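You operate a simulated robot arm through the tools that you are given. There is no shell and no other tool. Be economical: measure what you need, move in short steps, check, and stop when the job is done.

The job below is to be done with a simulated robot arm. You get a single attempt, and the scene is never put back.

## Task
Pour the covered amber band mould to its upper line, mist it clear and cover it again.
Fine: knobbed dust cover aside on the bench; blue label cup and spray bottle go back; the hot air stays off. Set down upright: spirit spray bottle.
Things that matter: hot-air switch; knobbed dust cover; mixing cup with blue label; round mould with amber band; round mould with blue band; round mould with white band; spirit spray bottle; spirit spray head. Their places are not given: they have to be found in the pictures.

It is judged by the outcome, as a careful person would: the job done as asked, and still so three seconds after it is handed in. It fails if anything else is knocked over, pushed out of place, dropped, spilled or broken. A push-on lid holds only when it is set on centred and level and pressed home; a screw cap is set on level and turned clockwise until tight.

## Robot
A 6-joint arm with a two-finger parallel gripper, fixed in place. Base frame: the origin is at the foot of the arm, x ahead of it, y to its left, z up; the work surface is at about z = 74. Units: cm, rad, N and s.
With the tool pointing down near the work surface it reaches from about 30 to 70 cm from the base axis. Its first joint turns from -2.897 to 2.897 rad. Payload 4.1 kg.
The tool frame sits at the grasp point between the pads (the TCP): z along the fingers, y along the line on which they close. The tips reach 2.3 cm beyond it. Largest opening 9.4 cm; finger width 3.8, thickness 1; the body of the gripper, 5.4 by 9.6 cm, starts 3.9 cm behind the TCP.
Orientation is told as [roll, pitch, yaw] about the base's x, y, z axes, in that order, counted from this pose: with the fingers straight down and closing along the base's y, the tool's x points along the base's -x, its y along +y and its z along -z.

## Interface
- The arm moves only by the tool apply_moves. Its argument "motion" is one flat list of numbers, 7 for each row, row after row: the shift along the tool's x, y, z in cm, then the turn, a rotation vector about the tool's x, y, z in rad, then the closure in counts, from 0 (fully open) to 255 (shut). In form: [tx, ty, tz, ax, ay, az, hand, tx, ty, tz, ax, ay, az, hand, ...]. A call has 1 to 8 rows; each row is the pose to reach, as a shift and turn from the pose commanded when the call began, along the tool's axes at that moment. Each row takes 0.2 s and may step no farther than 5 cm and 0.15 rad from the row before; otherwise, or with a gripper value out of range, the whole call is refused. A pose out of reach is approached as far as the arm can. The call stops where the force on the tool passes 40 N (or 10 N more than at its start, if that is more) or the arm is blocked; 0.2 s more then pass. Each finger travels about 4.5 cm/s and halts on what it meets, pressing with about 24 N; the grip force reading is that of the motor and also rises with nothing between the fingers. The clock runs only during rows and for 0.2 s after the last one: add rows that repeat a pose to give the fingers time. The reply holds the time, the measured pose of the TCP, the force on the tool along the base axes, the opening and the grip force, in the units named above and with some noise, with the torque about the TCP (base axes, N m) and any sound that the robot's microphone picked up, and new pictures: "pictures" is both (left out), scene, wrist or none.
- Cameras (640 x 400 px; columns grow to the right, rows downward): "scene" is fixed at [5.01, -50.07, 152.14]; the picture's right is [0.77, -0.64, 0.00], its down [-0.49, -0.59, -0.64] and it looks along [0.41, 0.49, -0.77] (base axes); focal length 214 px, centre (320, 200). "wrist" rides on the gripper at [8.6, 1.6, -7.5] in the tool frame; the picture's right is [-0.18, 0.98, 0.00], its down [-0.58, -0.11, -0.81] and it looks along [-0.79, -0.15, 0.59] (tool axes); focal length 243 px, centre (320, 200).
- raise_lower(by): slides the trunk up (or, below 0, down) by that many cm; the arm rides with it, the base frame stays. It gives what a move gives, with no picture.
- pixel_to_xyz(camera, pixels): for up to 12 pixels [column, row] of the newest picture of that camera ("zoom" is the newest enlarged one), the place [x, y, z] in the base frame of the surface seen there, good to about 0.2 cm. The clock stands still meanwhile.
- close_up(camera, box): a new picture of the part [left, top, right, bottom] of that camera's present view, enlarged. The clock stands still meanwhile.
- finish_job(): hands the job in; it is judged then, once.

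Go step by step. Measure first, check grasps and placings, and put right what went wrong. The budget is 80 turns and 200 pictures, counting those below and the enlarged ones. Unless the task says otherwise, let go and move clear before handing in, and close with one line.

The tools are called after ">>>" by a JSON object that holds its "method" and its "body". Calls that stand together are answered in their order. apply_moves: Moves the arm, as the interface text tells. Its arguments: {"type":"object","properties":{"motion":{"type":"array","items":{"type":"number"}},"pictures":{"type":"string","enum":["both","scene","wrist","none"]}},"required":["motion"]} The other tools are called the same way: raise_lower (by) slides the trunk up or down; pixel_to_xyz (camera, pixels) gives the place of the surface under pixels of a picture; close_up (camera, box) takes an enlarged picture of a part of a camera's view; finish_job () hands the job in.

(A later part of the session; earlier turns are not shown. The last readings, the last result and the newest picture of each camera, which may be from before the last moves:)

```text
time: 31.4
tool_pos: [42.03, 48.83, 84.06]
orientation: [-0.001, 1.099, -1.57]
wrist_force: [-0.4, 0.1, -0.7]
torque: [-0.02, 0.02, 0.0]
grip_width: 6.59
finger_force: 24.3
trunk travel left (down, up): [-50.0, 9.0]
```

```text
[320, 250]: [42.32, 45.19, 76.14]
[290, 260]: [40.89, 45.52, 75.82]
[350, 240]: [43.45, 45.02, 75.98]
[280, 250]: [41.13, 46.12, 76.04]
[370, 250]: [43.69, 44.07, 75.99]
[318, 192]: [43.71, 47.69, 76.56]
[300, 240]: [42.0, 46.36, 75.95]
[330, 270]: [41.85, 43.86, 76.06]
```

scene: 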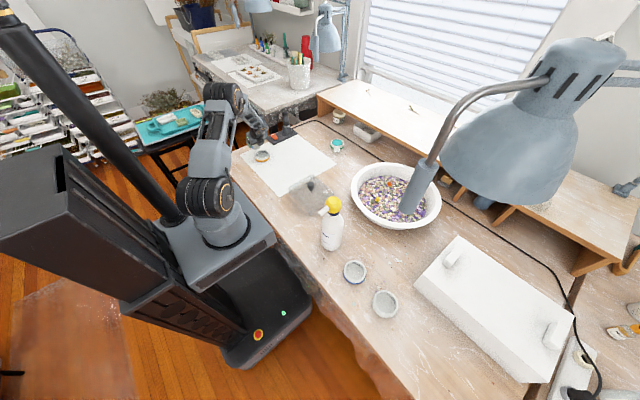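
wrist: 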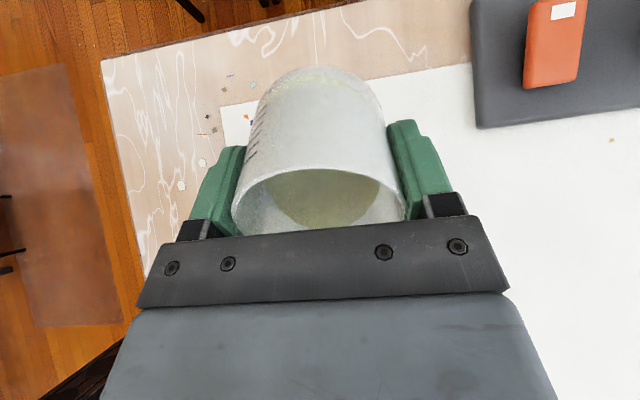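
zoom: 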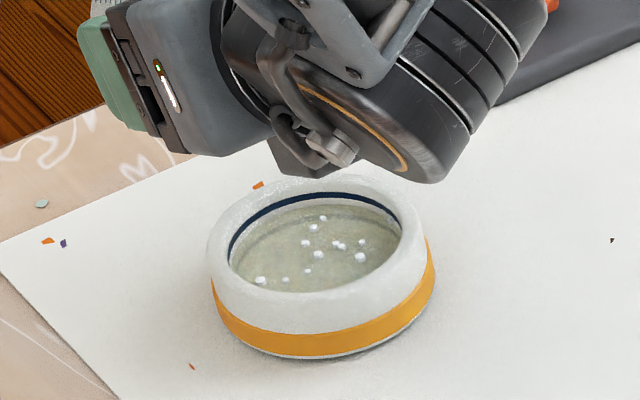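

Level ≈76.0. Another 0.08 rad.

>>> {"method": "apply_moves", "body": {"motion": [0, 0, 0, 0, 0.03, 0, 160, 0, 0, 0, 0, 0.06, 0, 160, 0, 0, 0, 0, 0.08, 0, 160, 0, 0, 0, 0, 0.08, 0, 160, 0, 0, 0, 0, 0.08, 0, 160, 0, 0, 0, 0, 0.08, 0, 160], "pictures": "none"}}

>>> {"method": "close_up", "body": {"camera": "scene", "box": [247, 138, 277, 165]}}

>>> {"method": "pixel_to_xyz", "body": {"camera": "zoom", "pixels": [[320, 250], [290, 260], [350, 240], [280, 250], [370, 250], [318, 192], [300, 240], [330, 270]]}}

```text
time: 32.8
tool_pos: [41.92, 48.93, 83.99]
orientation: [0.0, 1.181, -1.571]
wrist_force: [0.0, -0.2, -1.3]
torque: [0.0, 0.01, 0.01]
grip_width: 6.61
finger_force: 23.7
trunk travel left (down, up): [-50.0, 9.0]
```

```text
14.81 times, centred on (262, 152) of scene
```

zoom: 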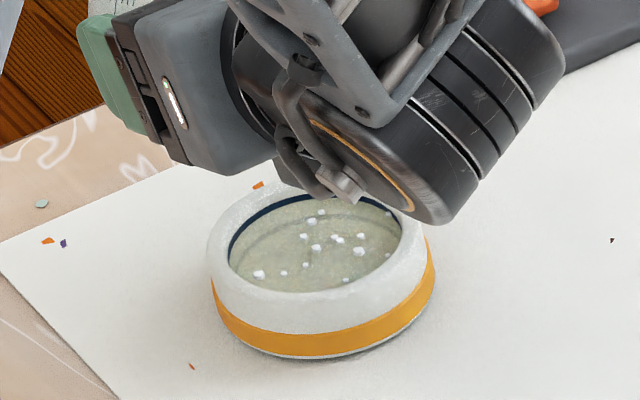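

```text
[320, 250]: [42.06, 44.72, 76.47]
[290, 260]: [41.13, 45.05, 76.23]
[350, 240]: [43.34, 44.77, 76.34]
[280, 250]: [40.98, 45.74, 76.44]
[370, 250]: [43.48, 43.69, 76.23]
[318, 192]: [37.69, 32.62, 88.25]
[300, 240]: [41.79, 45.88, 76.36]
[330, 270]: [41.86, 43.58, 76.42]
```

Level ≈76.35, just under the upper line (≈76.55). A last small tilt of 0.035.

>>> {"method": "apply_moves", "body": {"motion": [0, 0, 0, 0, 0.02, 0, 160, 0, 0, 0, 0, 0.035, 0, 160, 0, 0, 0, 0, 0.035, 0, 160, 0, 0, 0, 0, 0.035, 0, 160, 0, 0, 0, 0, 0.035, 0, 160], "pictures": "none"}}

>>> {"method": "close_up", "body": {"camera": "scene", "box": [252, 144, 272, 162]}}

>>> {"method": "pixel_to_xyz", "body": {"camera": "zoom", "pixels": [[250, 180], [280, 200], [320, 200], [360, 190], [400, 180], [320, 160], [300, 240], [350, 230], [260, 210], [380, 210]]}}

```text
time: 34.0
tool_pos: [41.97, 48.9, 84.0]
orientation: [-0.001, 1.216, -1.571]
wrist_force: [-0.7, 0.6, 0.0]
torque: [-0.02, 0.0, 0.01]
grip_width: 6.61
finger_force: 24.2
trunk travel left (down, up): [-50.0, 9.0]
```

```text
16.00 times, centred on (262, 153) of scene
```

zoom: 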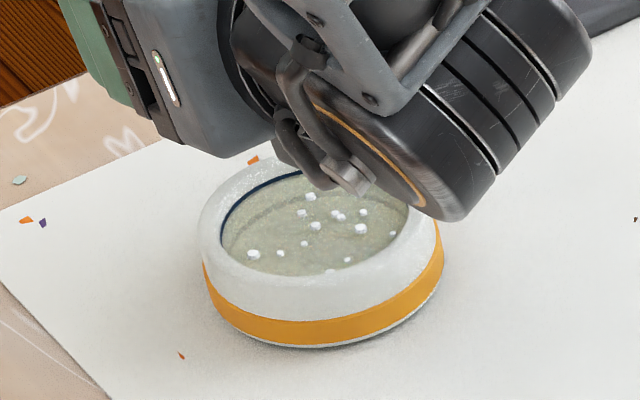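

```text
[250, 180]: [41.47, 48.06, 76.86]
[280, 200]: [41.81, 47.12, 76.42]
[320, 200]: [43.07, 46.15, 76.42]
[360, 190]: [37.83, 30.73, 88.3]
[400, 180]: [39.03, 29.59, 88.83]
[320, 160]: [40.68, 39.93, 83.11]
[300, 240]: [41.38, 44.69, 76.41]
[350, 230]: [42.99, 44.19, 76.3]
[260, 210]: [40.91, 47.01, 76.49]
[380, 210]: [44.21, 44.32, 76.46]
```

Level ≈76.45, the arm now hides part of the line. Tilting back for a clear look.

>>> {"method": "apply_moves", "body": {"motion": [0, 0, 0, 0, -0.12, 0, 160, 0, 0, 0, 0, -0.24, 0, 160, 0, 0, 0, 0, -0.36, 0, 160, 0, 0, 0, 0, -0.42, 0, 160], "pictures": "none"}}

>>> {"method": "close_up", "body": {"camera": "scene", "box": [252, 144, 272, 162]}}

>>> {"method": "pixel_to_xyz", "body": {"camera": "zoom", "pixels": [[280, 200], [320, 200], [360, 190], [320, 185], [300, 240], [350, 230], [260, 210], [380, 210], [320, 172], [300, 175], [340, 173]]}}

```text
time: 35.0
tool_pos: [42.07, 48.91, 83.98]
orientation: [0.002, 0.795, -1.57]
wrist_force: [0.5, 0.2, -0.7]
torque: [0.01, 0.01, 0.01]
grip_width: 6.65
finger_force: 24.2
trunk travel left (down, up): [-50.0, 9.0]
```

```text
16.00 times, centred on (262, 153) of scene
```

zoom: 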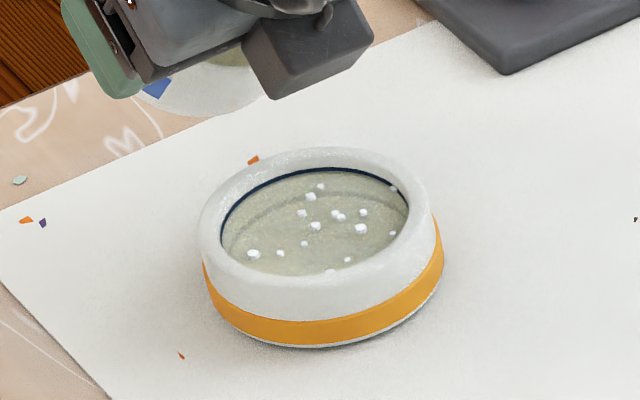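

```text
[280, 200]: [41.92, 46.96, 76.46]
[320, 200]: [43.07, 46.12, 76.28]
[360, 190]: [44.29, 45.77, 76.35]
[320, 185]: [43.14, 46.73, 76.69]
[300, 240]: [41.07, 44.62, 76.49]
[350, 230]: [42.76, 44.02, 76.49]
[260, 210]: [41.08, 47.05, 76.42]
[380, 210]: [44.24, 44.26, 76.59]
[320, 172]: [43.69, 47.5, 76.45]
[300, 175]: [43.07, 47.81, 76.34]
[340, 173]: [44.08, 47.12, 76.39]
```

The surface lies right within the upper line (zoom 320,172), ~76.45. Bringing the cup upright and raising it.

>>> {"method": "apply_moves", "body": {"motion": [0.5, 0, -0.5, 0, -0.14, 0, 160, 1, 0, -1, 0, -0.28, 0, 160, 1.5, 0, -1.5, 0, -0.42, 0, 160, 2.1, 0, -2.1, 0, -0.56, 0, 160, 2.8, 0, -2.8, 0, -0.7, 0, 160, 3.5, 0, -3.5, 0, -0.796, 0, 160, 3.5, 0, -3.5, 0, -0.796, 0, 160]}}

```text
time: 36.6
tool_pos: [42.13, 48.84, 88.88]
orientation: [0.0, -0.004, -1.57]
wrist_force: [-0.1, 0.1, -0.7]
torque: [-0.01, 0.01, 0.01]
grip_width: 6.63
finger_force: 23.8
trunk travel left (down, up): [-50.0, 9.0]
```

scene: 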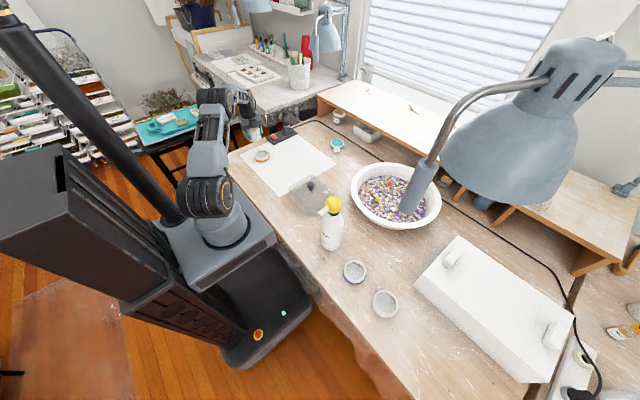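
wrist: 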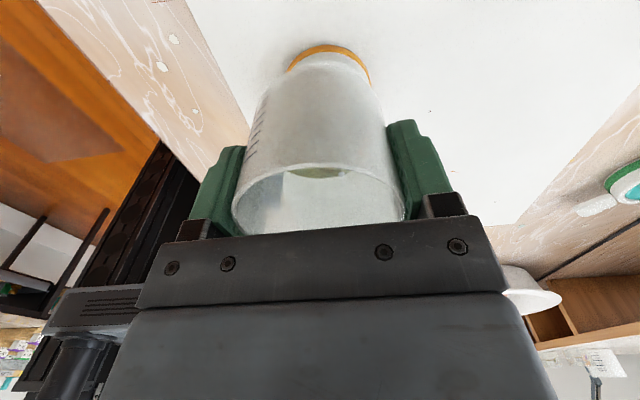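

Upright with some resin left. Carrying it back to its place at (40.1,23.9).

>>> {"method": "apply_moves", "body": {"motion": [-3, -0.3, 0, 0, 0, 0, 160, -7, -0.6, 0, 0, 0, 0, 160, -11, -0.9, 0, 0, 0, 0, 160, -15, -1.3, 0, 0, 0, 0, 160, -19, -1.6, 0, 0, 0, 0, 160, -23, -1.9, 1, 0, 0, 0, 160, -25, -2, 4, 0, 0, 0, 160, -25, -2, 7, 0, 0, 0, 160], "pictures": "none"}}

>>> {"method": "apply_moves", "body": {"motion": [0, 0, 1.5, 0, 0, 0, 160, 0, 0, 2.8, 0, 0, 0, 160, 0, 0, 3.4, 0, 0, 0, 160, 0, 0, 3.6, 0, 0, 0, 160, 0, 0, 3.6, 0, 0, 0, 160]}}

```text
time: 38.4
tool_pos: [40.06, 23.9, 82.09]
orientation: [-0.001, 0.001, -1.571]
wrist_force: [-0.3, -0.5, -0.5]
torque: [0.02, 0.0, -0.03]
grip_width: 6.63
finger_force: 23.7
trunk travel left (down, up): [-50.0, 9.0]
```

```text
time: 39.6
tool_pos: [39.97, 23.83, 78.37]
orientation: [0.0, 0.0, -1.57]
wrist_force: [0.8, -0.1, 0.0]
torque: [0.02, 0.0, -0.02]
grip_width: 6.59
finger_force: 24.2
trunk travel left (down, up): [-50.0, 9.0]
```

scene: 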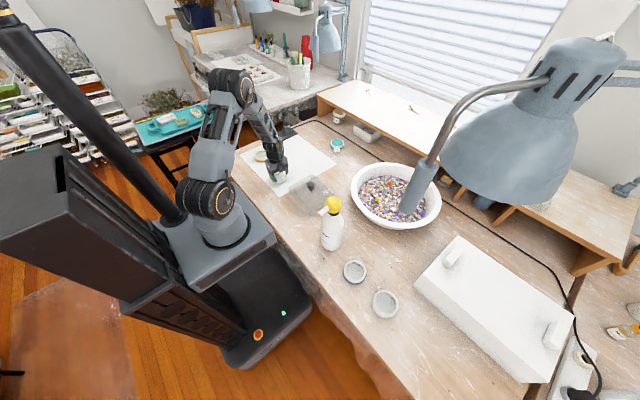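
wrist: 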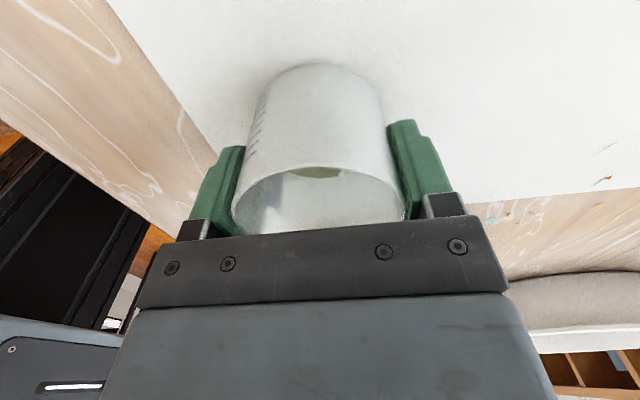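

About 0.2 cm left; creeping down until contact.

>>> {"method": "apply_moves", "body": {"motion": [0, 0, 0.12, 0, 0, 0, 160, 0, 0, 0.22, 0, 0, 0, 160, 0, 0, 0.22, 0, 0, 0, 160], "pictures": "none"}}

```text
time: 40.4
tool_pos: [40.14, 23.9, 78.19]
orientation: [0.0, 0.001, -1.57]
wrist_force: [-2.0, -1.6, 13.9]
torque: [-0.24, 0.16, 0.01]
grip_width: 6.63
finger_force: 24.1
trunk travel left (down, up): [-50.0, 9.0]
```

Firmly on the sheet (13.9 N). Easing off slightly, releasing and rising.

>>> {"method": "apply_moves", "body": {"motion": [0, 0, -0.08, 0, 0, 0, 160, 0, 0, -0.08, 0, 0, 0, 80, 0, 0, -0.08, 0, 0, 0, 0, 0, 0, -0.08, 0, 0, 0, 0, 0, 0, -4, 0, 0, 0, 0, 0, 0, -8.5, 0, 0, 0, 0, 0, 0, -13, 0, 0, 0, 0, 0, 0, -18, 0, 0, 0, 0]}}

>>> {"method": "close_up", "body": {"camera": "scene", "box": [240, 125, 320, 205]}}

```text
time: 42.2
tool_pos: [39.95, 23.85, 95.98]
orientation: [-0.002, -0.002, -1.57]
wrist_force: [0.0, 0.0, -0.3]
torque: [0.03, 0.01, -0.02]
grip_width: 9.41
finger_force: 0.1
trunk travel left (down, up): [-50.0, 9.0]
```

scene: 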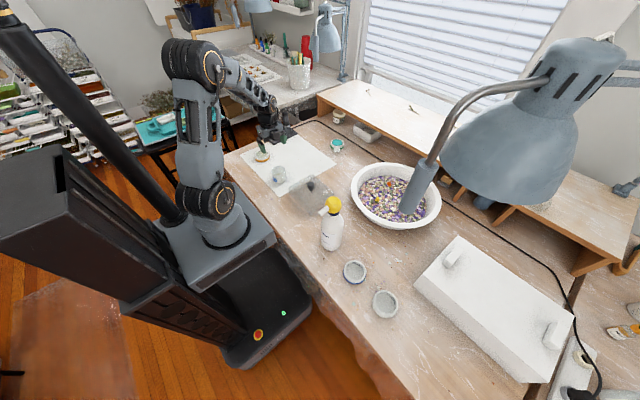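
wrist: 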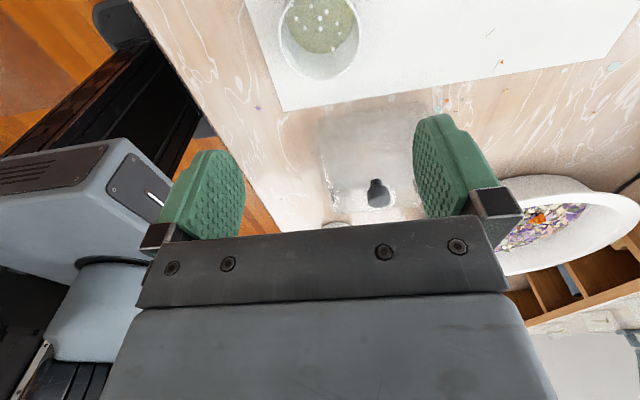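

```text
5.00 times, centred on (280, 165) of scene
```

zoom: 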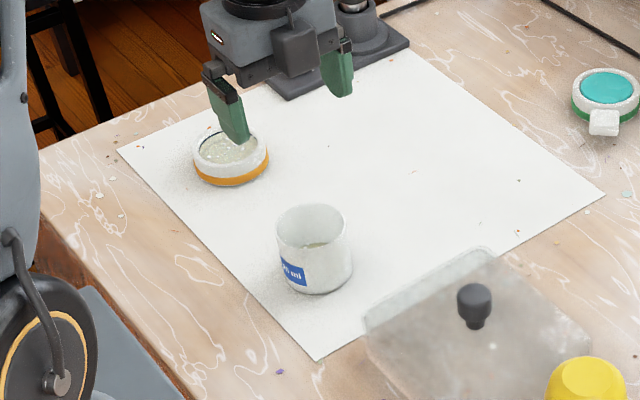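

Cup is back in place, and the mould is filled. Now heading to the spray bottle (head ≈(35.5,−20.3), top z 101), rising and turning back to yaw 0.

>>> {"method": "apply_moves", "body": {"motion": [-4.2, -0.5, -1.8, 0, 0, -0.145, 0, -8.4, -1, -3.6, 0, 0, -0.29, 0, -12.6, -1.5, -5.4, 0, 0, -0.435, 0, -16.8, -2, -7.2, 0, 0, -0.58, 0, -21, -2.5, -9, 0, 0, -0.725, 0, -25.2, -3, -10.8, 0, 0, -0.87, 0, -29.4, -3.5, -12.6, 0, 0, -1.015, 0, -33.6, -4, -14, 0, 0, -1.16, 0], "pictures": "none"}}

>>> {"method": "apply_moves", "body": {"motion": [0, 0, 0, 0, 0, -0.14, 0, 0, 0, 0, 0, 0, -0.28, 0, 0, 0, 0, 0, 0, -0.411, 0, 0, 0, 0, 0, 0, -0.411, 0]}}

```text
time: 44.0
tool_pos: [35.95, -9.74, 110.15]
orientation: [0.0, 0.0, -0.413]
wrist_force: [-1.0, 0.0, 0.2]
torque: [0.0, -0.05, 0.01]
grip_width: 9.4
finger_force: 0.0
trunk travel left (down, up): [-50.0, 9.0]
```

```text
time: 45.0
tool_pos: [35.99, -9.75, 110.09]
orientation: [-0.003, 0.0, 0.001]
wrist_force: [0.3, 0.3, 0.6]
torque: [0.01, -0.03, 0.0]
grip_width: 9.4
finger_force: 0.1
trunk travel left (down, up): [-50.0, 9.0]
```

scene: 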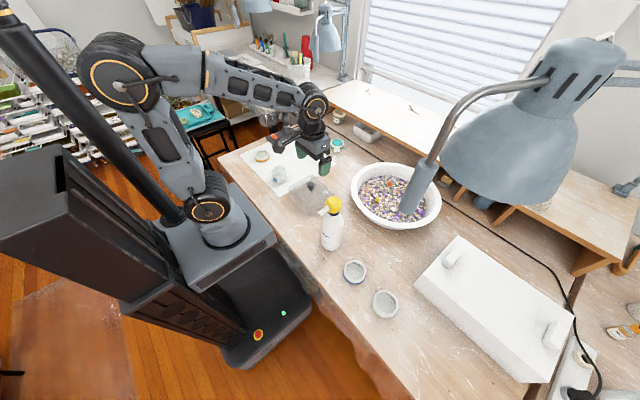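
wrist: 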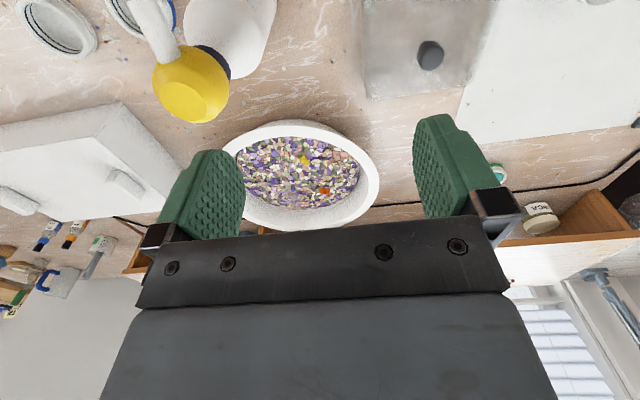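

The wrist view shows the yellow head at (190,85) with the nozzle up at (155,30). Measuring the head.

>>> {"method": "close_up", "body": {"camera": "wrist", "box": [90, 0, 290, 140]}}

>>> {"method": "pixel_to_xyz", "body": {"camera": "wrist", "pixels": [[195, 103], [155, 85], [226, 85], [190, 60], [190, 85], [168, 50], [150, 10], [160, 30], [222, 60], [240, 30], [270, 10], [195, 10]]}}

```text
2.86 times, centred on (190, 70) of wrist
```

zoom: 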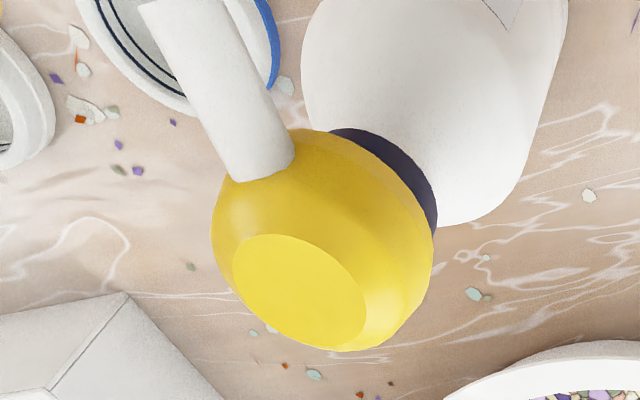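

```text
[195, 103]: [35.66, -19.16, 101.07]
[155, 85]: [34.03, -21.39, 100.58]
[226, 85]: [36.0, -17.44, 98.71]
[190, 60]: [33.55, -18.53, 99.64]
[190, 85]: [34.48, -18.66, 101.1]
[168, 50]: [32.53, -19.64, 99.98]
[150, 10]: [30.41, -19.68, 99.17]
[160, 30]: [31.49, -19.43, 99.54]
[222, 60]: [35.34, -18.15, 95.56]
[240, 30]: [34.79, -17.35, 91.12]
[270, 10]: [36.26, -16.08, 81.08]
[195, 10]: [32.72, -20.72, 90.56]
```

Head centre ≈(35.5,−19.9), widest near z 98.8, nozzle along −x. Moving over and descending around the head, open.

>>> {"method": "apply_moves", "body": {"motion": [0.2, -4.5, 0, 0, 0, 0, 0, 0.4, -8.5, 0, 0, 0, 0, 0, 0.5, -10.15, 1, 0, 0, 0, 0, 0.5, -10.15, 4, 0, 0, 0, 0, 0.5, -10.15, 7.5, 0, 0, 0, 0, 0.5, -10.15, 10, 0, 0, 0, 0, 0.5, -10.15, 11.2, 0, 0, 0, 0, 0.5, -10.15, 11.2, 0, 0, 0, 0]}}

>>> {"method": "close_up", "body": {"camera": "scene", "box": [290, 170, 380, 260]}}

```text
time: 46.8
tool_pos: [35.5, -19.84, 98.99]
orientation: [0.0, 0.001, -0.001]
wrist_force: [-0.5, -1.3, -0.1]
torque: [0.02, -0.01, 0.0]
grip_width: 9.41
finger_force: 0.1
trunk travel left (down, up): [-50.0, 9.0]
```

scene: 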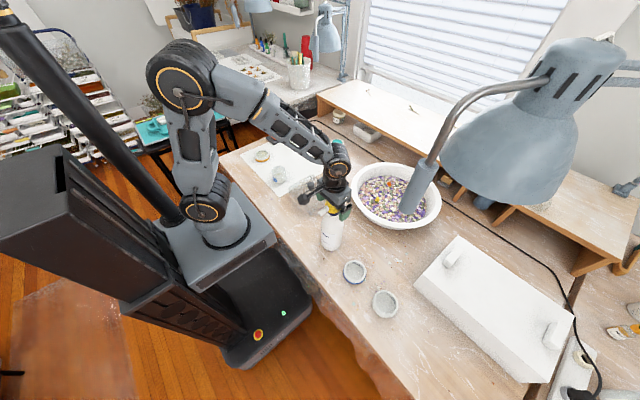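
wrist: 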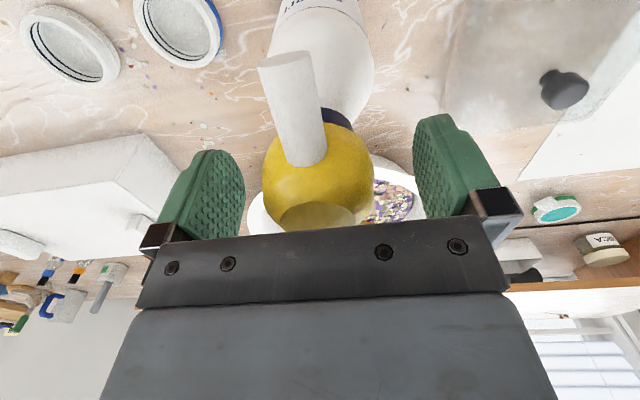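

```text
4.44 times, centred on (335, 215) of scene
```

zoom: 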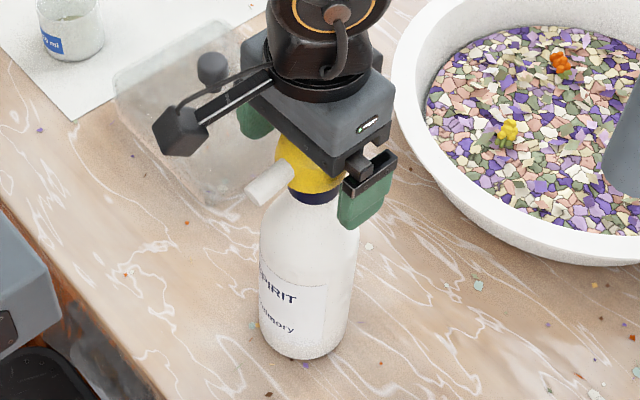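

The head is centred between the pads. Closing lightly first (count ~115) and listening.

>>> {"method": "apply_moves", "body": {"motion": [0, 0, 0, 0, 0, 0, 70, 0, 0, 0, 0, 0, 0, 95, 0, 0, 0, 0, 0, 0, 105, 0, 0, 0, 0, 0, 0, 112, 0, 0, 0, 0, 0, 0, 116, 0, 0, 0, 0, 0, 0, 116], "pictures": "wrist"}}

```text
time: 48.2
tool_pos: [35.55, -19.86, 98.94]
orientation: [-0.001, -0.001, 0.0]
wrist_force: [-0.1, -0.7, 0.6]
torque: [-0.01, -0.03, 0.0]
grip_width: 5.2
finger_force: 0.6
trunk travel left (down, up): [-50.0, 9.0]
```

wrist: 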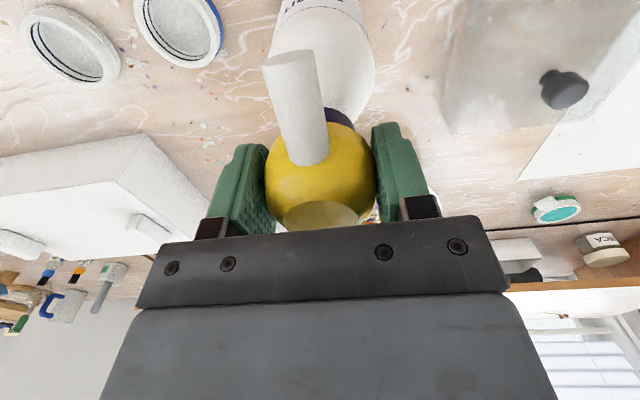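

At 5.2 cm the pads just touch. Squeezing a little more, step by step.

>>> {"method": "apply_moves", "body": {"motion": [0, 0, 0, 0, 0, 0, 119, 0, 0, 0, 0, 0, 0, 122, 0, 0, 0, 0, 0, 0, 122], "pictures": "none"}}

>>> {"method": "apply_moves", "body": {"motion": [0, 0, 0, 0, 0, 0, 126, 0, 0, 0, 0, 0, 0, 126], "pictures": "wrist"}}

```text
time: 49.0
tool_pos: [35.51, -19.79, 98.92]
orientation: [-0.002, 0.001, 0.0]
wrist_force: [0.1, -1.1, 0.0]
torque: [-0.22, -0.02, 0.02]
grip_width: 5.08
finger_force: 24.2
trunk travel left (down, up): [-50.0, 9.0]
```

```text
time: 49.6
tool_pos: [35.54, -19.87, 98.91]
orientation: [0.0, 0.001, 0.0]
wrist_force: [-1.1, -1.0, 0.5]
torque: [-0.2, -0.02, 0.02]
grip_width: 5.08
finger_force: 24.1
trunk travel left (down, up): [-50.0, 9.0]
```

wrist: 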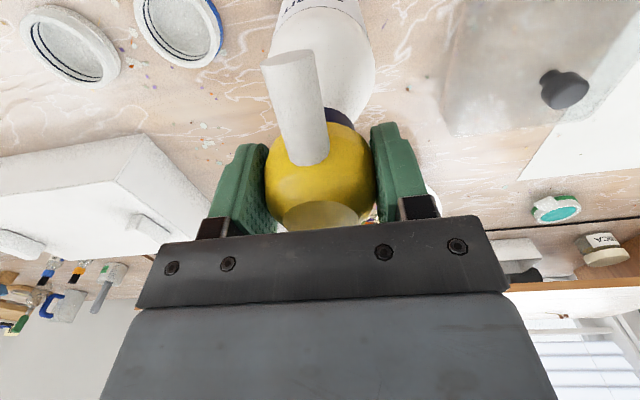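

Full 24 N squeeze gives no sound or motion, so squeezing isn't the trigger. I'll gently test whether the head is a press pump by pushing down slightly (nozzle faces the empty bench edge).

>>> {"method": "apply_moves", "body": {"motion": [0, 0, 0.1, 0, 0, 0, 126, 0, 0, 0.2, 0, 0, 0, 126, 0, 0, 0.2, 0, 0, 0, 126], "pictures": "none"}}

```text
time: 50.4
tool_pos: [35.5, -19.85, 98.76]
orientation: [-0.001, 0.0, 0.0]
wrist_force: [0.9, -0.9, 1.8]
torque: [-0.15, -0.17, 0.02]
grip_width: 5.09
finger_force: 24.3
trunk travel left (down, up): [-50.0, 9.0]
```

Moved 0.2 cm with only 1.8 N – springy, consistent with a pump. Pushing further in small steps.

>>> {"method": "apply_moves", "body": {"motion": [0, 0, 0.15, 0, 0, 0, 126, 0, 0, 0.3, 0, 0, 0, 126, 0, 0, 0.3, 0, 0, 0, 126], "pictures": "wrist"}}

```text
time: 51.2
tool_pos: [35.53, -19.93, 98.4]
orientation: [-0.001, 0.001, 0.001]
wrist_force: [0.1, -2.0, 3.5]
torque: [-0.25, -0.2, -0.03]
grip_width: 5.09
finger_force: 24.1
trunk travel left (down, up): [-50.0, 9.0]
```

wrist: 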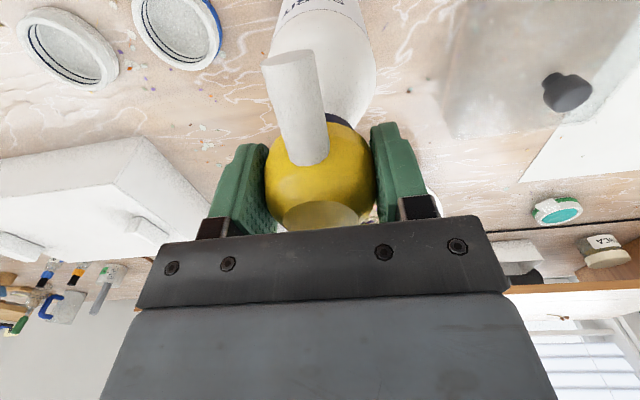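

The head slides down against a light spring (~7 N/cm): it is a press pump. Before a full stroke I want the nozzle's true direction; measuring along it.

>>> {"method": "close_up", "body": {"camera": "wrist", "box": [230, 30, 400, 150]}}

>>> {"method": "pixel_to_xyz", "body": {"camera": "wrist", "pixels": [[288, 65], [292, 80], [296, 95], [300, 110], [304, 125], [308, 140], [285, 58], [272, 75], [284, 130], [326, 130]]}}

>>> {"method": "close_up", "body": {"camera": "scene", "box": [310, 190, 350, 230]}}

```text
3.33 times, centred on (315, 90) of wrist
```

zoom: 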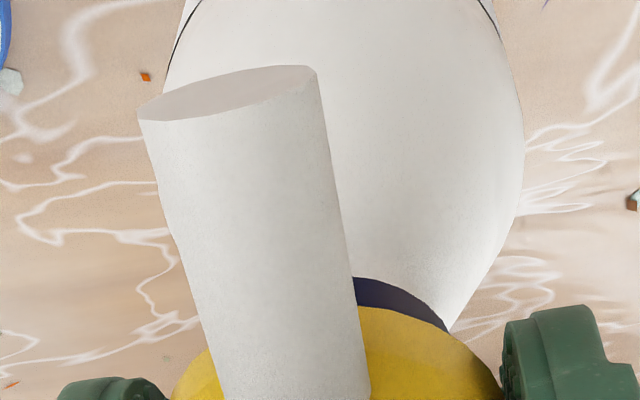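

```text
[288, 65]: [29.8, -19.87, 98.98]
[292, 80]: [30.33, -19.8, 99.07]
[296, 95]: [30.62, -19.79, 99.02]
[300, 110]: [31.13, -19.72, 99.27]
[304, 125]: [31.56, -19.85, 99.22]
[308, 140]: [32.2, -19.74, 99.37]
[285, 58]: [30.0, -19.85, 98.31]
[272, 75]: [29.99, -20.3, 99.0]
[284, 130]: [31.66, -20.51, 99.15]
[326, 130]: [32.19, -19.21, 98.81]
```

```text
10.00 times, centred on (330, 210) of scene
```

zoom: 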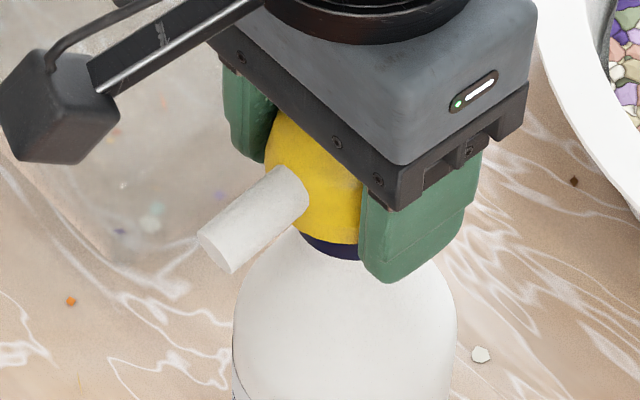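

The nozzle points along −x, drooping only ~9°. I'll make one stroke here, toward the empty bench edge, to see the spray's shape before using it at the mould.

>>> {"method": "apply_moves", "body": {"motion": [0, 0, 0.3, 0, 0, 0, 126, 0, 0, 0.5, 0, 0, 0, 126]}}

>>> {"method": "close_up", "body": {"camera": "scene", "box": [270, 180, 360, 270]}}

```text
time: 51.8
tool_pos: [35.49, -19.99, 97.96]
orientation: [-0.002, -0.001, -0.001]
wrist_force: [0.2, -1.6, 15.4]
torque: [0.2, 0.3, 0.06]
grip_width: 5.08
finger_force: 23.9
trunk travel left (down, up): [-50.0, 9.0]
```

scene: 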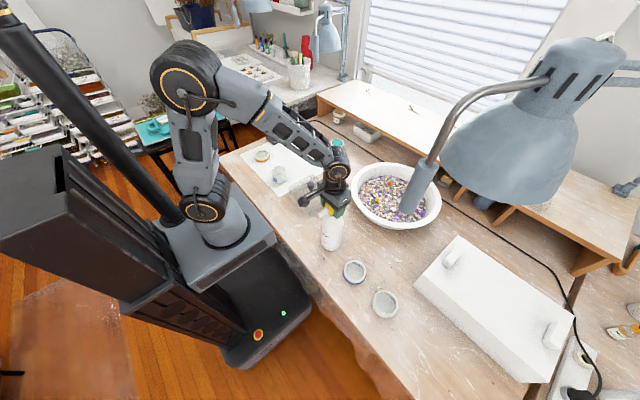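
wrist: 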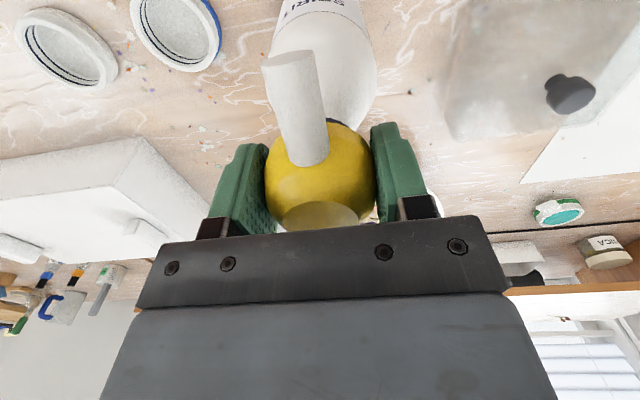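

```text
4.44 times, centred on (315, 225) of scene
```

zoom: 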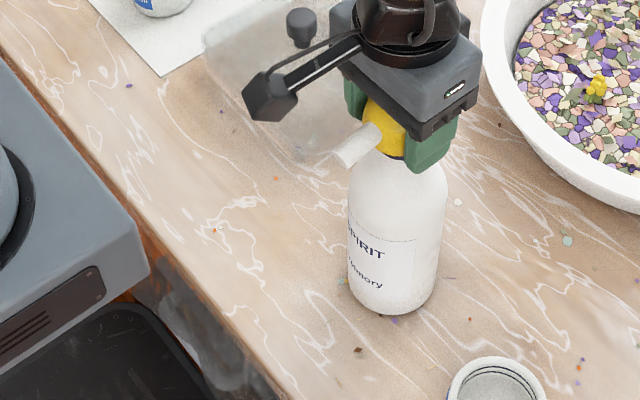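

The pump bottomed out (15 N, ~0.9 cm travel) with no visible mist on that slow stroke. Trying one quick full stroke from the top.

>>> {"method": "apply_moves", "body": {"motion": [0, 0, -0.5, 0, 0, 0, 126, 0, 0, -1, 0, 0, 0, 126, 0, 0, -1, 0, 0, 0, 126], "pictures": "none"}}

>>> {"method": "apply_moves", "body": {"motion": [0, 0, 1.0, 0, 0, 0, 126]}}

>>> {"method": "close_up", "body": {"camera": "scene", "box": [250, 170, 350, 270]}}

```text
time: 52.6
tool_pos: [35.47, -19.93, 98.95]
orientation: [0.0, 0.001, 0.001]
wrist_force: [-0.2, -0.7, 0.6]
torque: [-0.11, -0.14, -0.04]
grip_width: 5.06
finger_force: 23.9
trunk travel left (down, up): [-50.0, 9.0]
```

```text
time: 53.0
tool_pos: [35.39, -19.93, 97.99]
orientation: [-0.002, -0.001, -0.001]
wrist_force: [-0.8, -0.2, 11.0]
torque: [0.24, 0.52, 0.03]
grip_width: 5.07
finger_force: 24.3
trunk travel left (down, up): [-50.0, 9.0]
```

scene: 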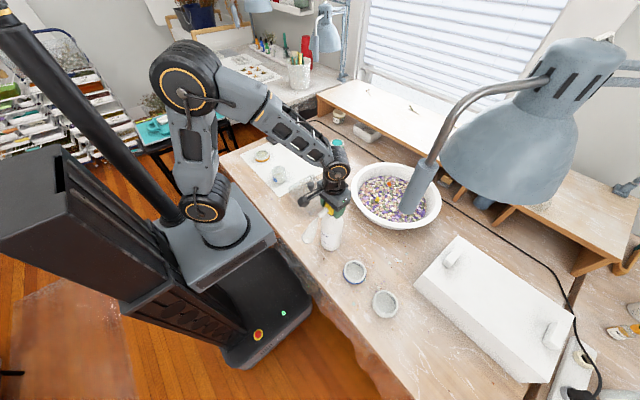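
wrist: 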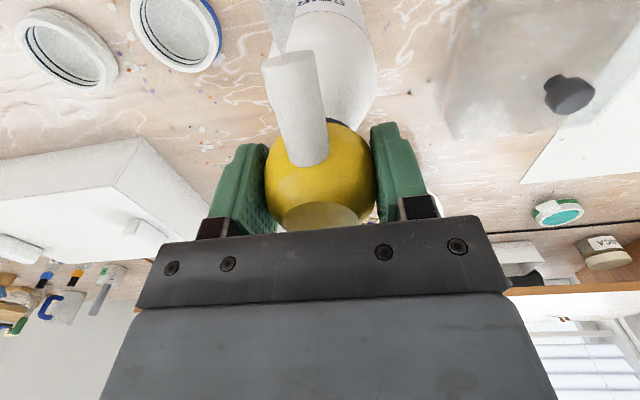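

```text
4.00 times, centred on (300, 220) of scene
```

zoom: 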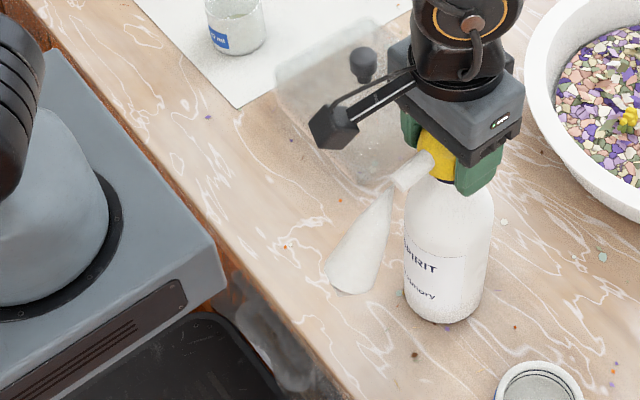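

A quick stroke sprays: a cone leaves the nozzle at zoom (390,190), heading down toward (345,290). Measuring its direction.

>>> {"method": "pixel_to_xyz", "body": {"camera": "zoom", "pixels": [[388, 198], [375, 220], [365, 245], [350, 265], [345, 285], [330, 275], [375, 285], [355, 292], [330, 288]]}}

>>> {"method": "pixel_to_xyz", "body": {"camera": "wrist", "pixels": [[278, 5], [280, 20], [282, 40], [270, 5], [290, 5], [283, 48]]}}

```text
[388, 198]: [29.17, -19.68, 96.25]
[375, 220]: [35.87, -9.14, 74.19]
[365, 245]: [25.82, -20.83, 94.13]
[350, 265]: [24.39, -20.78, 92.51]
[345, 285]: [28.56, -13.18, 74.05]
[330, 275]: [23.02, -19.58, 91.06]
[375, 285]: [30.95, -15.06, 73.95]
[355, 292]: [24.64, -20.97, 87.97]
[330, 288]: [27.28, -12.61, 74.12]
```

```text
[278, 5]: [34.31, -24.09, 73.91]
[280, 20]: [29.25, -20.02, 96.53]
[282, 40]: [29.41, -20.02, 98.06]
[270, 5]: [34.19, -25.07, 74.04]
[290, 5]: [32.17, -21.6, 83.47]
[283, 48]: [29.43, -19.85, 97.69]
```

Spray direction is ~60° below horizontal with a ~11° half-angle, so a standing bottle with axis ~17.8 cm from the mould covers it. Lifting the bottle by its head, slowly.

>>> {"method": "apply_moves", "body": {"motion": [0, 0, -1, 0, 0, 0, 140, 0, 0, -2, 0, 0, 0, 140, 0, 0, -4, 0, 0, 0, 140, 0, 0, -7, 0, 0, 0, 140, 0, 0, -10, 0, 0, 0, 140, 0, 0, -13, 0, 0, 0, 140, 0, 0, -16, 0, 0, 0, 140, 0, 0, -16, 0, 0, 0, 140]}}

>>> {"method": "close_up", "body": {"camera": "scene", "box": [270, 150, 400, 260]}}

```text
time: 54.8
tool_pos: [35.52, -19.93, 113.89]
orientation: [0.0, -0.002, 0.0]
wrist_force: [0.7, 0.0, -2.8]
torque: [-0.01, 0.03, -0.02]
grip_width: 5.07
finger_force: 23.9
trunk travel left (down, up): [-50.0, 9.0]
```

scene: 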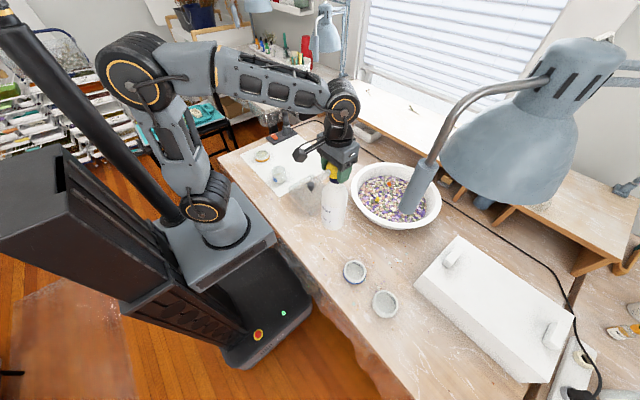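
wrist: 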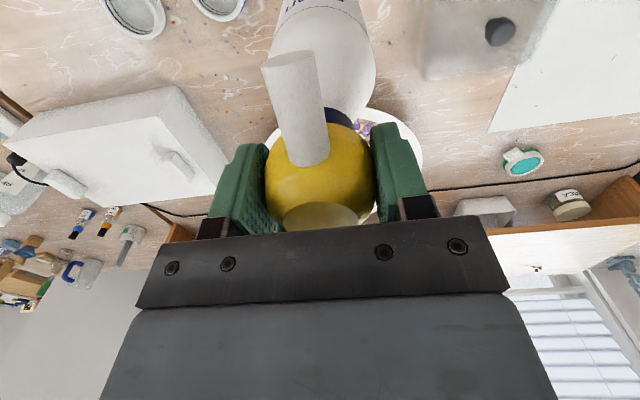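

```text
3.64 times, centred on (335, 205) of scene
```

zoom: 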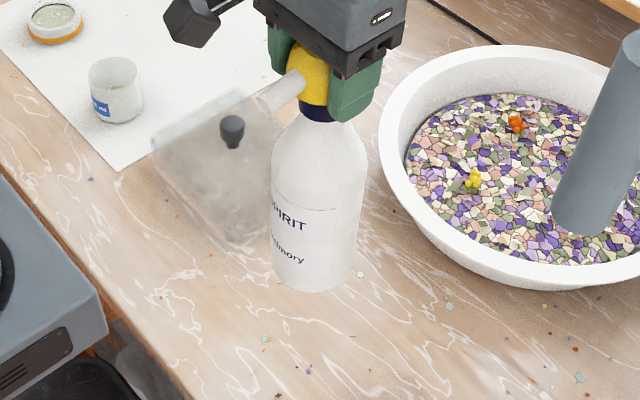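

Lifted 15 cm upright (2.8 N). Carrying toward (50.9,29.2), turning the nozzle toward the mould.

>>> {"method": "apply_moves", "body": {"motion": [-0.6, 1.8, 0, 0, 0, 0.05, 140, -1.7, 5.3, 0, 0, 0, 0.13, 140, -2.9, 9.1, 0, 0, 0, 0.21, 140, -4.1, 12.9, 0, 0, 0, 0.29, 140, -5.3, 16.7, 0, 0, 0, 0.37, 140, -6.5, 20.5, 0, 0, 0, 0.45, 140, -7.7, 24.3, 0, 0, 0, 0.53, 140, -8.7, 27.5, 0, 0, 0, 0.6, 140], "pictures": "none"}}

```text
time: 56.6
tool_pos: [44.35, 7.69, 113.84]
orientation: [-0.002, -0.001, -0.601]
wrist_force: [-0.2, 0.3, -3.2]
torque: [-0.04, 0.0, -0.01]
grip_width: 5.09
finger_force: 23.6
trunk travel left (down, up): [-50.0, 9.0]
```

Halfway and steady. Finishing the carry.

>>> {"method": "apply_moves", "body": {"motion": [0.9, 2.9, 0, 0, 0, 0.07, 140, 2.0, 6.4, 0, 0, 0, 0.15, 140, 3.1, 9.9, 0, 0, 0, 0.23, 140, 4.2, 13.4, 0, 0, 0, 0.31, 140, 5.3, 16.9, 0, 0, 0, 0.38, 140, 6.2, 19.8, 0, 0, 0, 0.447, 140, 6.73, 21.5, 0, 0, 0, 0.447, 140, 6.73, 21.5, 0, 0, 0, 0.447, 140]}}

>>> {"method": "close_up", "body": {"camera": "scene", "box": [235, 100, 355, 210]}}

```text
time: 58.4
tool_pos: [50.83, 29.21, 113.87]
orientation: [-0.001, -0.001, -1.045]
wrist_force: [-0.5, -0.4, -3.6]
torque: [0.01, -0.03, -0.03]
grip_width: 5.08
finger_force: 23.8
trunk travel left (down, up): [-50.0, 9.0]
```

scene: 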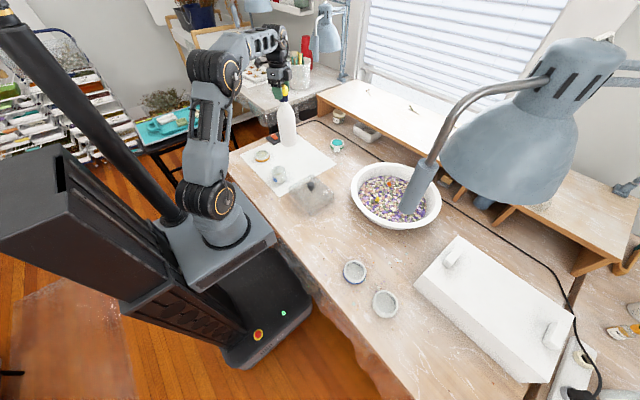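
wrist: 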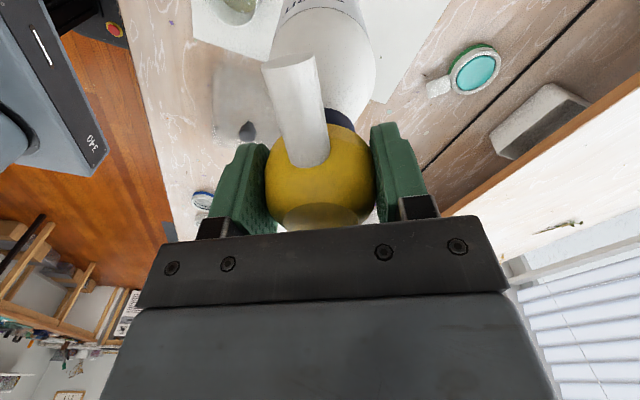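

```text
3.64 times, centred on (295, 155) of scene
```

zoom: 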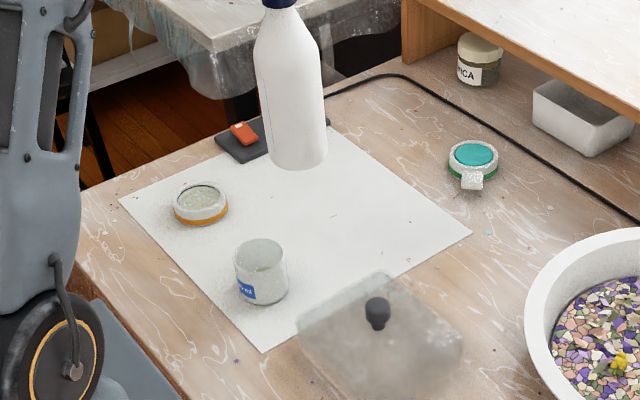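

Bottle is upright over the free part of the sheet. Lowering until it stands.

>>> {"method": "apply_moves", "body": {"motion": [0, 0, 3, 0, 0, 0, 140, 0, 0, 6.5, 0, 0, 0, 140, 0, 0, 10, 0, 0, 0, 140, 0, 0, 12.5, 0, 0, 0, 140, 0, 0, 14, 0, 0, 0, 140, 0, 0, 14.6, 0, 0, 0, 140, 0, 0, 14.85, 0, 0, 0, 140, 0, 0, 14.85, 0, 0, 0, 140]}}

>>> {"method": "close_up", "body": {"camera": "scene", "box": [235, 90, 355, 200]}}

```text
time: 60.2
tool_pos: [50.72, 29.05, 99.12]
orientation: [0.0, -0.002, -1.047]
wrist_force: [-0.6, 0.3, 0.5]
torque: [-0.06, 0.09, -0.02]
grip_width: 5.07
finger_force: 23.7
trunk travel left (down, up): [-50.0, 9.0]
```

scene: 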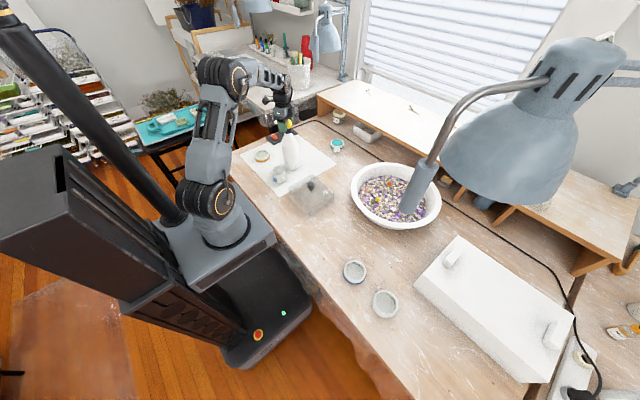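
wrist: 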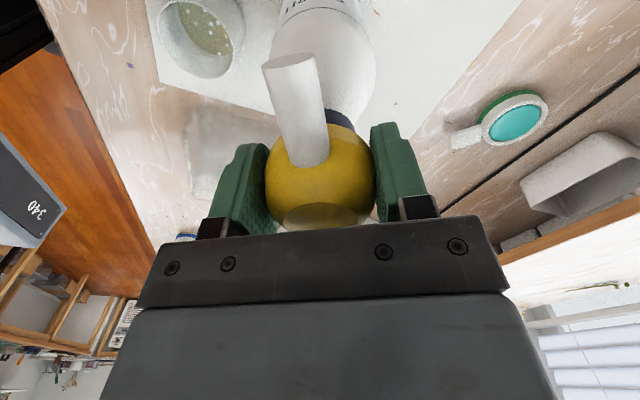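

```text
3.64 times, centred on (295, 145) of scene
```

zoom: 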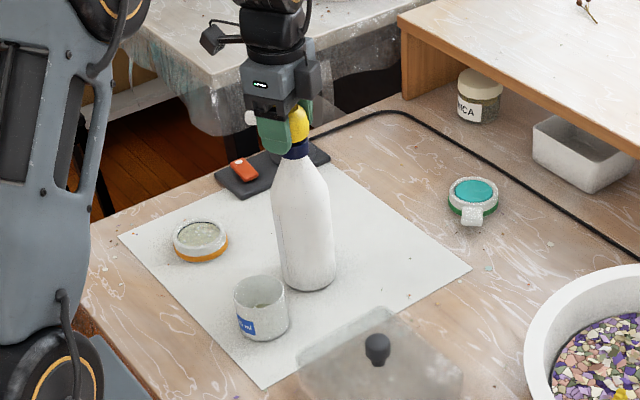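

Bottle stands (force flipped to +0.5), nozzle at zoom (250,118) facing the mould. One quick stroke and look at the cone.

>>> {"method": "apply_moves", "body": {"motion": [0, 0, 1.05, 0, 0, 0, 140], "pictures": "none"}}

>>> {"method": "close_up", "body": {"camera": "scene", "box": [240, 105, 300, 165]}}

```text
time: 60.6
tool_pos: [50.71, 29.11, 98.27]
orientation: [0.003, -0.001, -1.047]
wrist_force: [-3.0, -0.4, 9.6]
torque: [-0.33, 0.22, -0.01]
grip_width: 5.08
finger_force: 23.8
trunk travel left (down, up): [-50.0, 9.0]
```

```text
6.67 times, centred on (270, 135) of scene
```

zoom: 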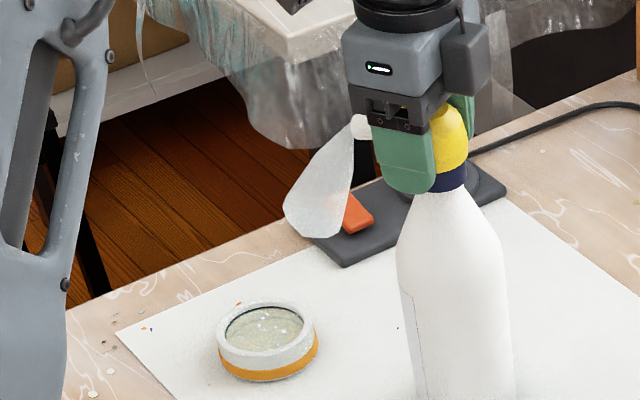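

The cone at zoom (315,215) extends right toward the mould at (265,325). Checking whether the bubbles clear.

>>> {"method": "apply_moves", "body": {"motion": [0, 0, -0.5, 0, 0, 0, 140, 0, 0, -1.05, 0, 0, 0, 140, 0, 0, -1.05, 0, 0, 0, 140], "pictures": "none"}}

>>> {"method": "close_up", "body": {"camera": "scene", "box": [252, 144, 272, 162]}}

```text
time: 61.4
tool_pos: [50.79, 29.18, 98.95]
orientation: [-0.004, -0.002, -1.046]
wrist_force: [0.6, 0.0, 0.5]
torque: [0.05, -0.13, 0.0]
grip_width: 5.09
finger_force: 24.5
trunk travel left (down, up): [-50.0, 9.0]
```

```text
16.00 times, centred on (262, 153) of scene
```

zoom: 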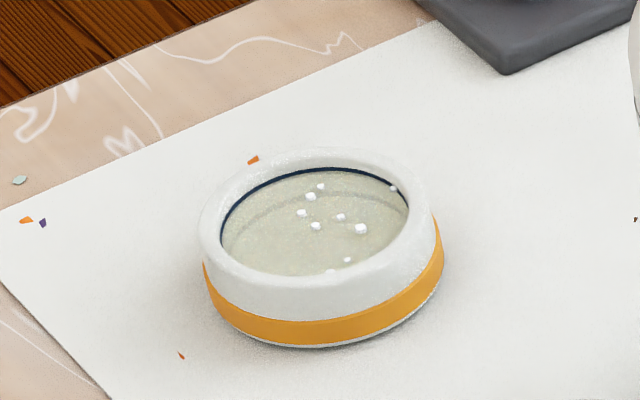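

The mist works: bubbles dropped from about 14 to 9. Two more strokes.

>>> {"method": "apply_moves", "body": {"motion": [0, 0, 1.05, 0, 0, 0, 140, 0, 0, 1.05, 0, 0, 0, 140, 0, 0, 0, 0, 0, 0, 140, 0, 0, 0, 0, 0, 0, 140, 0, 0, 1.05, 0, 0, 0, 140, 0, 0, 1.05, 0, 0, 0, 140, 0, 0, 0, 0, 0, 0, 140, 0, 0, 0, 0, 0, 0, 140], "pictures": "none"}}

>>> {"method": "close_up", "body": {"camera": "scene", "box": [252, 144, 272, 162]}}

```text
time: 63.2
tool_pos: [50.75, 29.17, 99.03]
orientation: [0.0, -0.003, -1.047]
wrist_force: [0.7, -0.2, 0.1]
torque: [-0.02, -0.19, -0.03]
grip_width: 5.1
finger_force: 24.0
trunk travel left (down, up): [-50.0, 9.0]
```

```text
16.00 times, centred on (262, 153) of scene
```

zoom: 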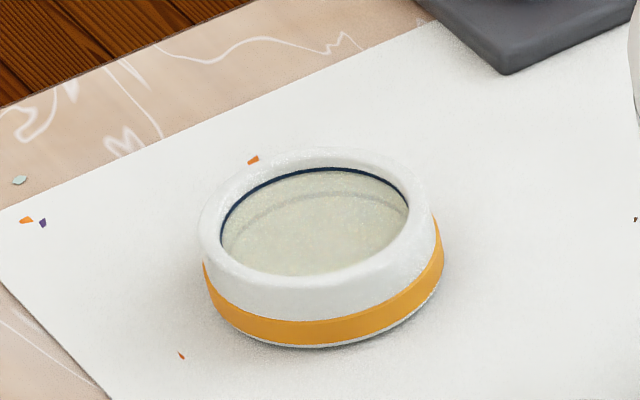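

The surface is clear of bubbles. Lifting the bottle and starting back toward its place.

>>> {"method": "apply_moves", "body": {"motion": [0, 0, -2, 0, 0, 0, 140, 0, 0, -5.5, 0, 0, 0, 140, 0, 0, -9.5, 0, 0, 0, 140, 0, 0, -13, 0, 0, 0, 140, 0, 0, -15, 0, 0, 0, 140, -1.36, -1.47, -15, 0, 0, -0.06, 140, -3.73, -4.04, -15, 0, 0, -0.14, 140, -6.1, -6.61, -15, 0, 0, -0.22, 140], "pictures": "none"}}

```text
time: 65.0
tool_pos: [48.07, 20.43, 114.19]
orientation: [-0.001, -0.001, -0.825]
wrist_force: [-0.2, -0.6, -2.7]
torque: [0.03, -0.01, -0.02]
grip_width: 5.1
finger_force: 24.3
trunk travel left (down, up): [-50.0, 9.0]
```

Steady. Continuing the return.

>>> {"method": "apply_moves", "body": {"motion": [-1.9, -3.3, 0, 0, 0, -0.07, 140, -3.81, -6.6, 0, 0, 0, -0.14, 140, -5.71, -9.9, 0, 0, 0, -0.21, 140, -7.61, -13.19, 0, 0, 0, -0.28, 140, -9.52, -16.49, 0, 0, 0, -0.35, 140, -11.42, -19.79, 0, 0, 0, -0.42, 140, -13.32, -23.09, 0, 0, 0, -0.49, 140, -15.23, -26.39, 0, 0, 0, -0.56, 140], "pictures": "none"}}

```text
time: 66.8
tool_pos: [38.9, -8.53, 114.05]
orientation: [0.0, 0.0, -0.265]
wrist_force: [-0.4, 0.3, -3.6]
torque: [-0.03, 0.01, 0.0]
grip_width: 5.09
finger_force: 24.1
trunk travel left (down, up): [-50.0, 9.0]
```

>>> {"method": "apply_moves", "body": {"motion": [0.1, -3.8, 0, 0, 0, -0.09, 140, 0.2, -7.6, 0, 0, 0, -0.18, 140, 0.31, -10.8, 0, 0, 0, -0.266, 140, 0.31, -11.88, 0.5, 0, 0, -0.266, 140, 0.31, -11.88, 4, 0, 0, -0.266, 140, 0.31, -11.88, 8, 0, 0, -0.266, 140, 0.31, -11.88, 11.5, 0, 0, -0.266, 140, 0.31, -11.88, 13.8, 0, 0, -0.266, 140]}}

```text
time: 68.6
tool_pos: [35.7, -19.99, 100.16]
orientation: [-0.003, 0.001, -0.001]
wrist_force: [-0.5, -0.8, -2.0]
torque: [0.02, 0.03, 0.01]
grip_width: 5.08
finger_force: 24.1
trunk travel left (down, up): [-50.0, 9.0]
```

scene: 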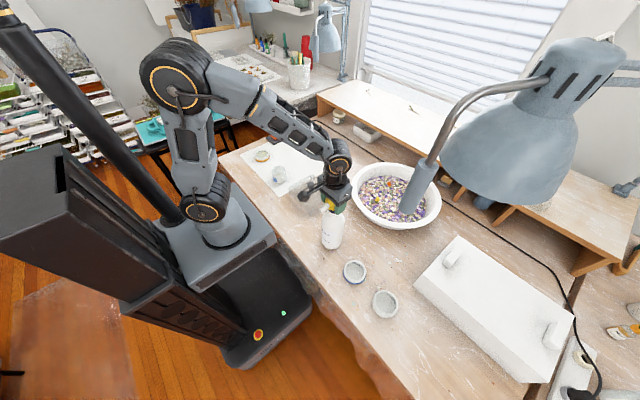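
wrist: 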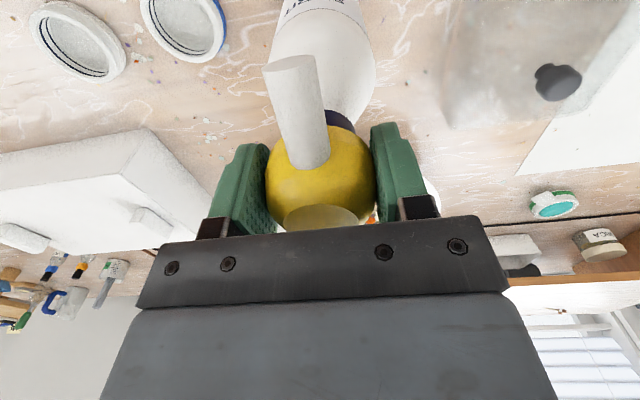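

Bottle is over its old spot, ~1.2 cm up. Lowering slowly to contact (slow, so no spray).

>>> {"method": "apply_moves", "body": {"motion": [0.1, 0, 0.5, 0, 0, 0, 140, 0.1, 0, 0.9, 0, 0, 0, 140, 0.1, 0, 1.1, 0, 0, 0, 140, 0.1, 0, 1.2, 0, 0, 0, 140, 0.1, 0, 1.25, 0, 0, 0, 140], "pictures": "none"}}

```text
time: 69.8
tool_pos: [35.52, -20.03, 99.06]
orientation: [-0.003, 0.0, -0.001]
wrist_force: [0.1, -0.6, -3.5]
torque: [0.0, -0.02, 0.02]
grip_width: 5.12
finger_force: 24.6
trunk travel left (down, up): [-50.0, 9.0]
```

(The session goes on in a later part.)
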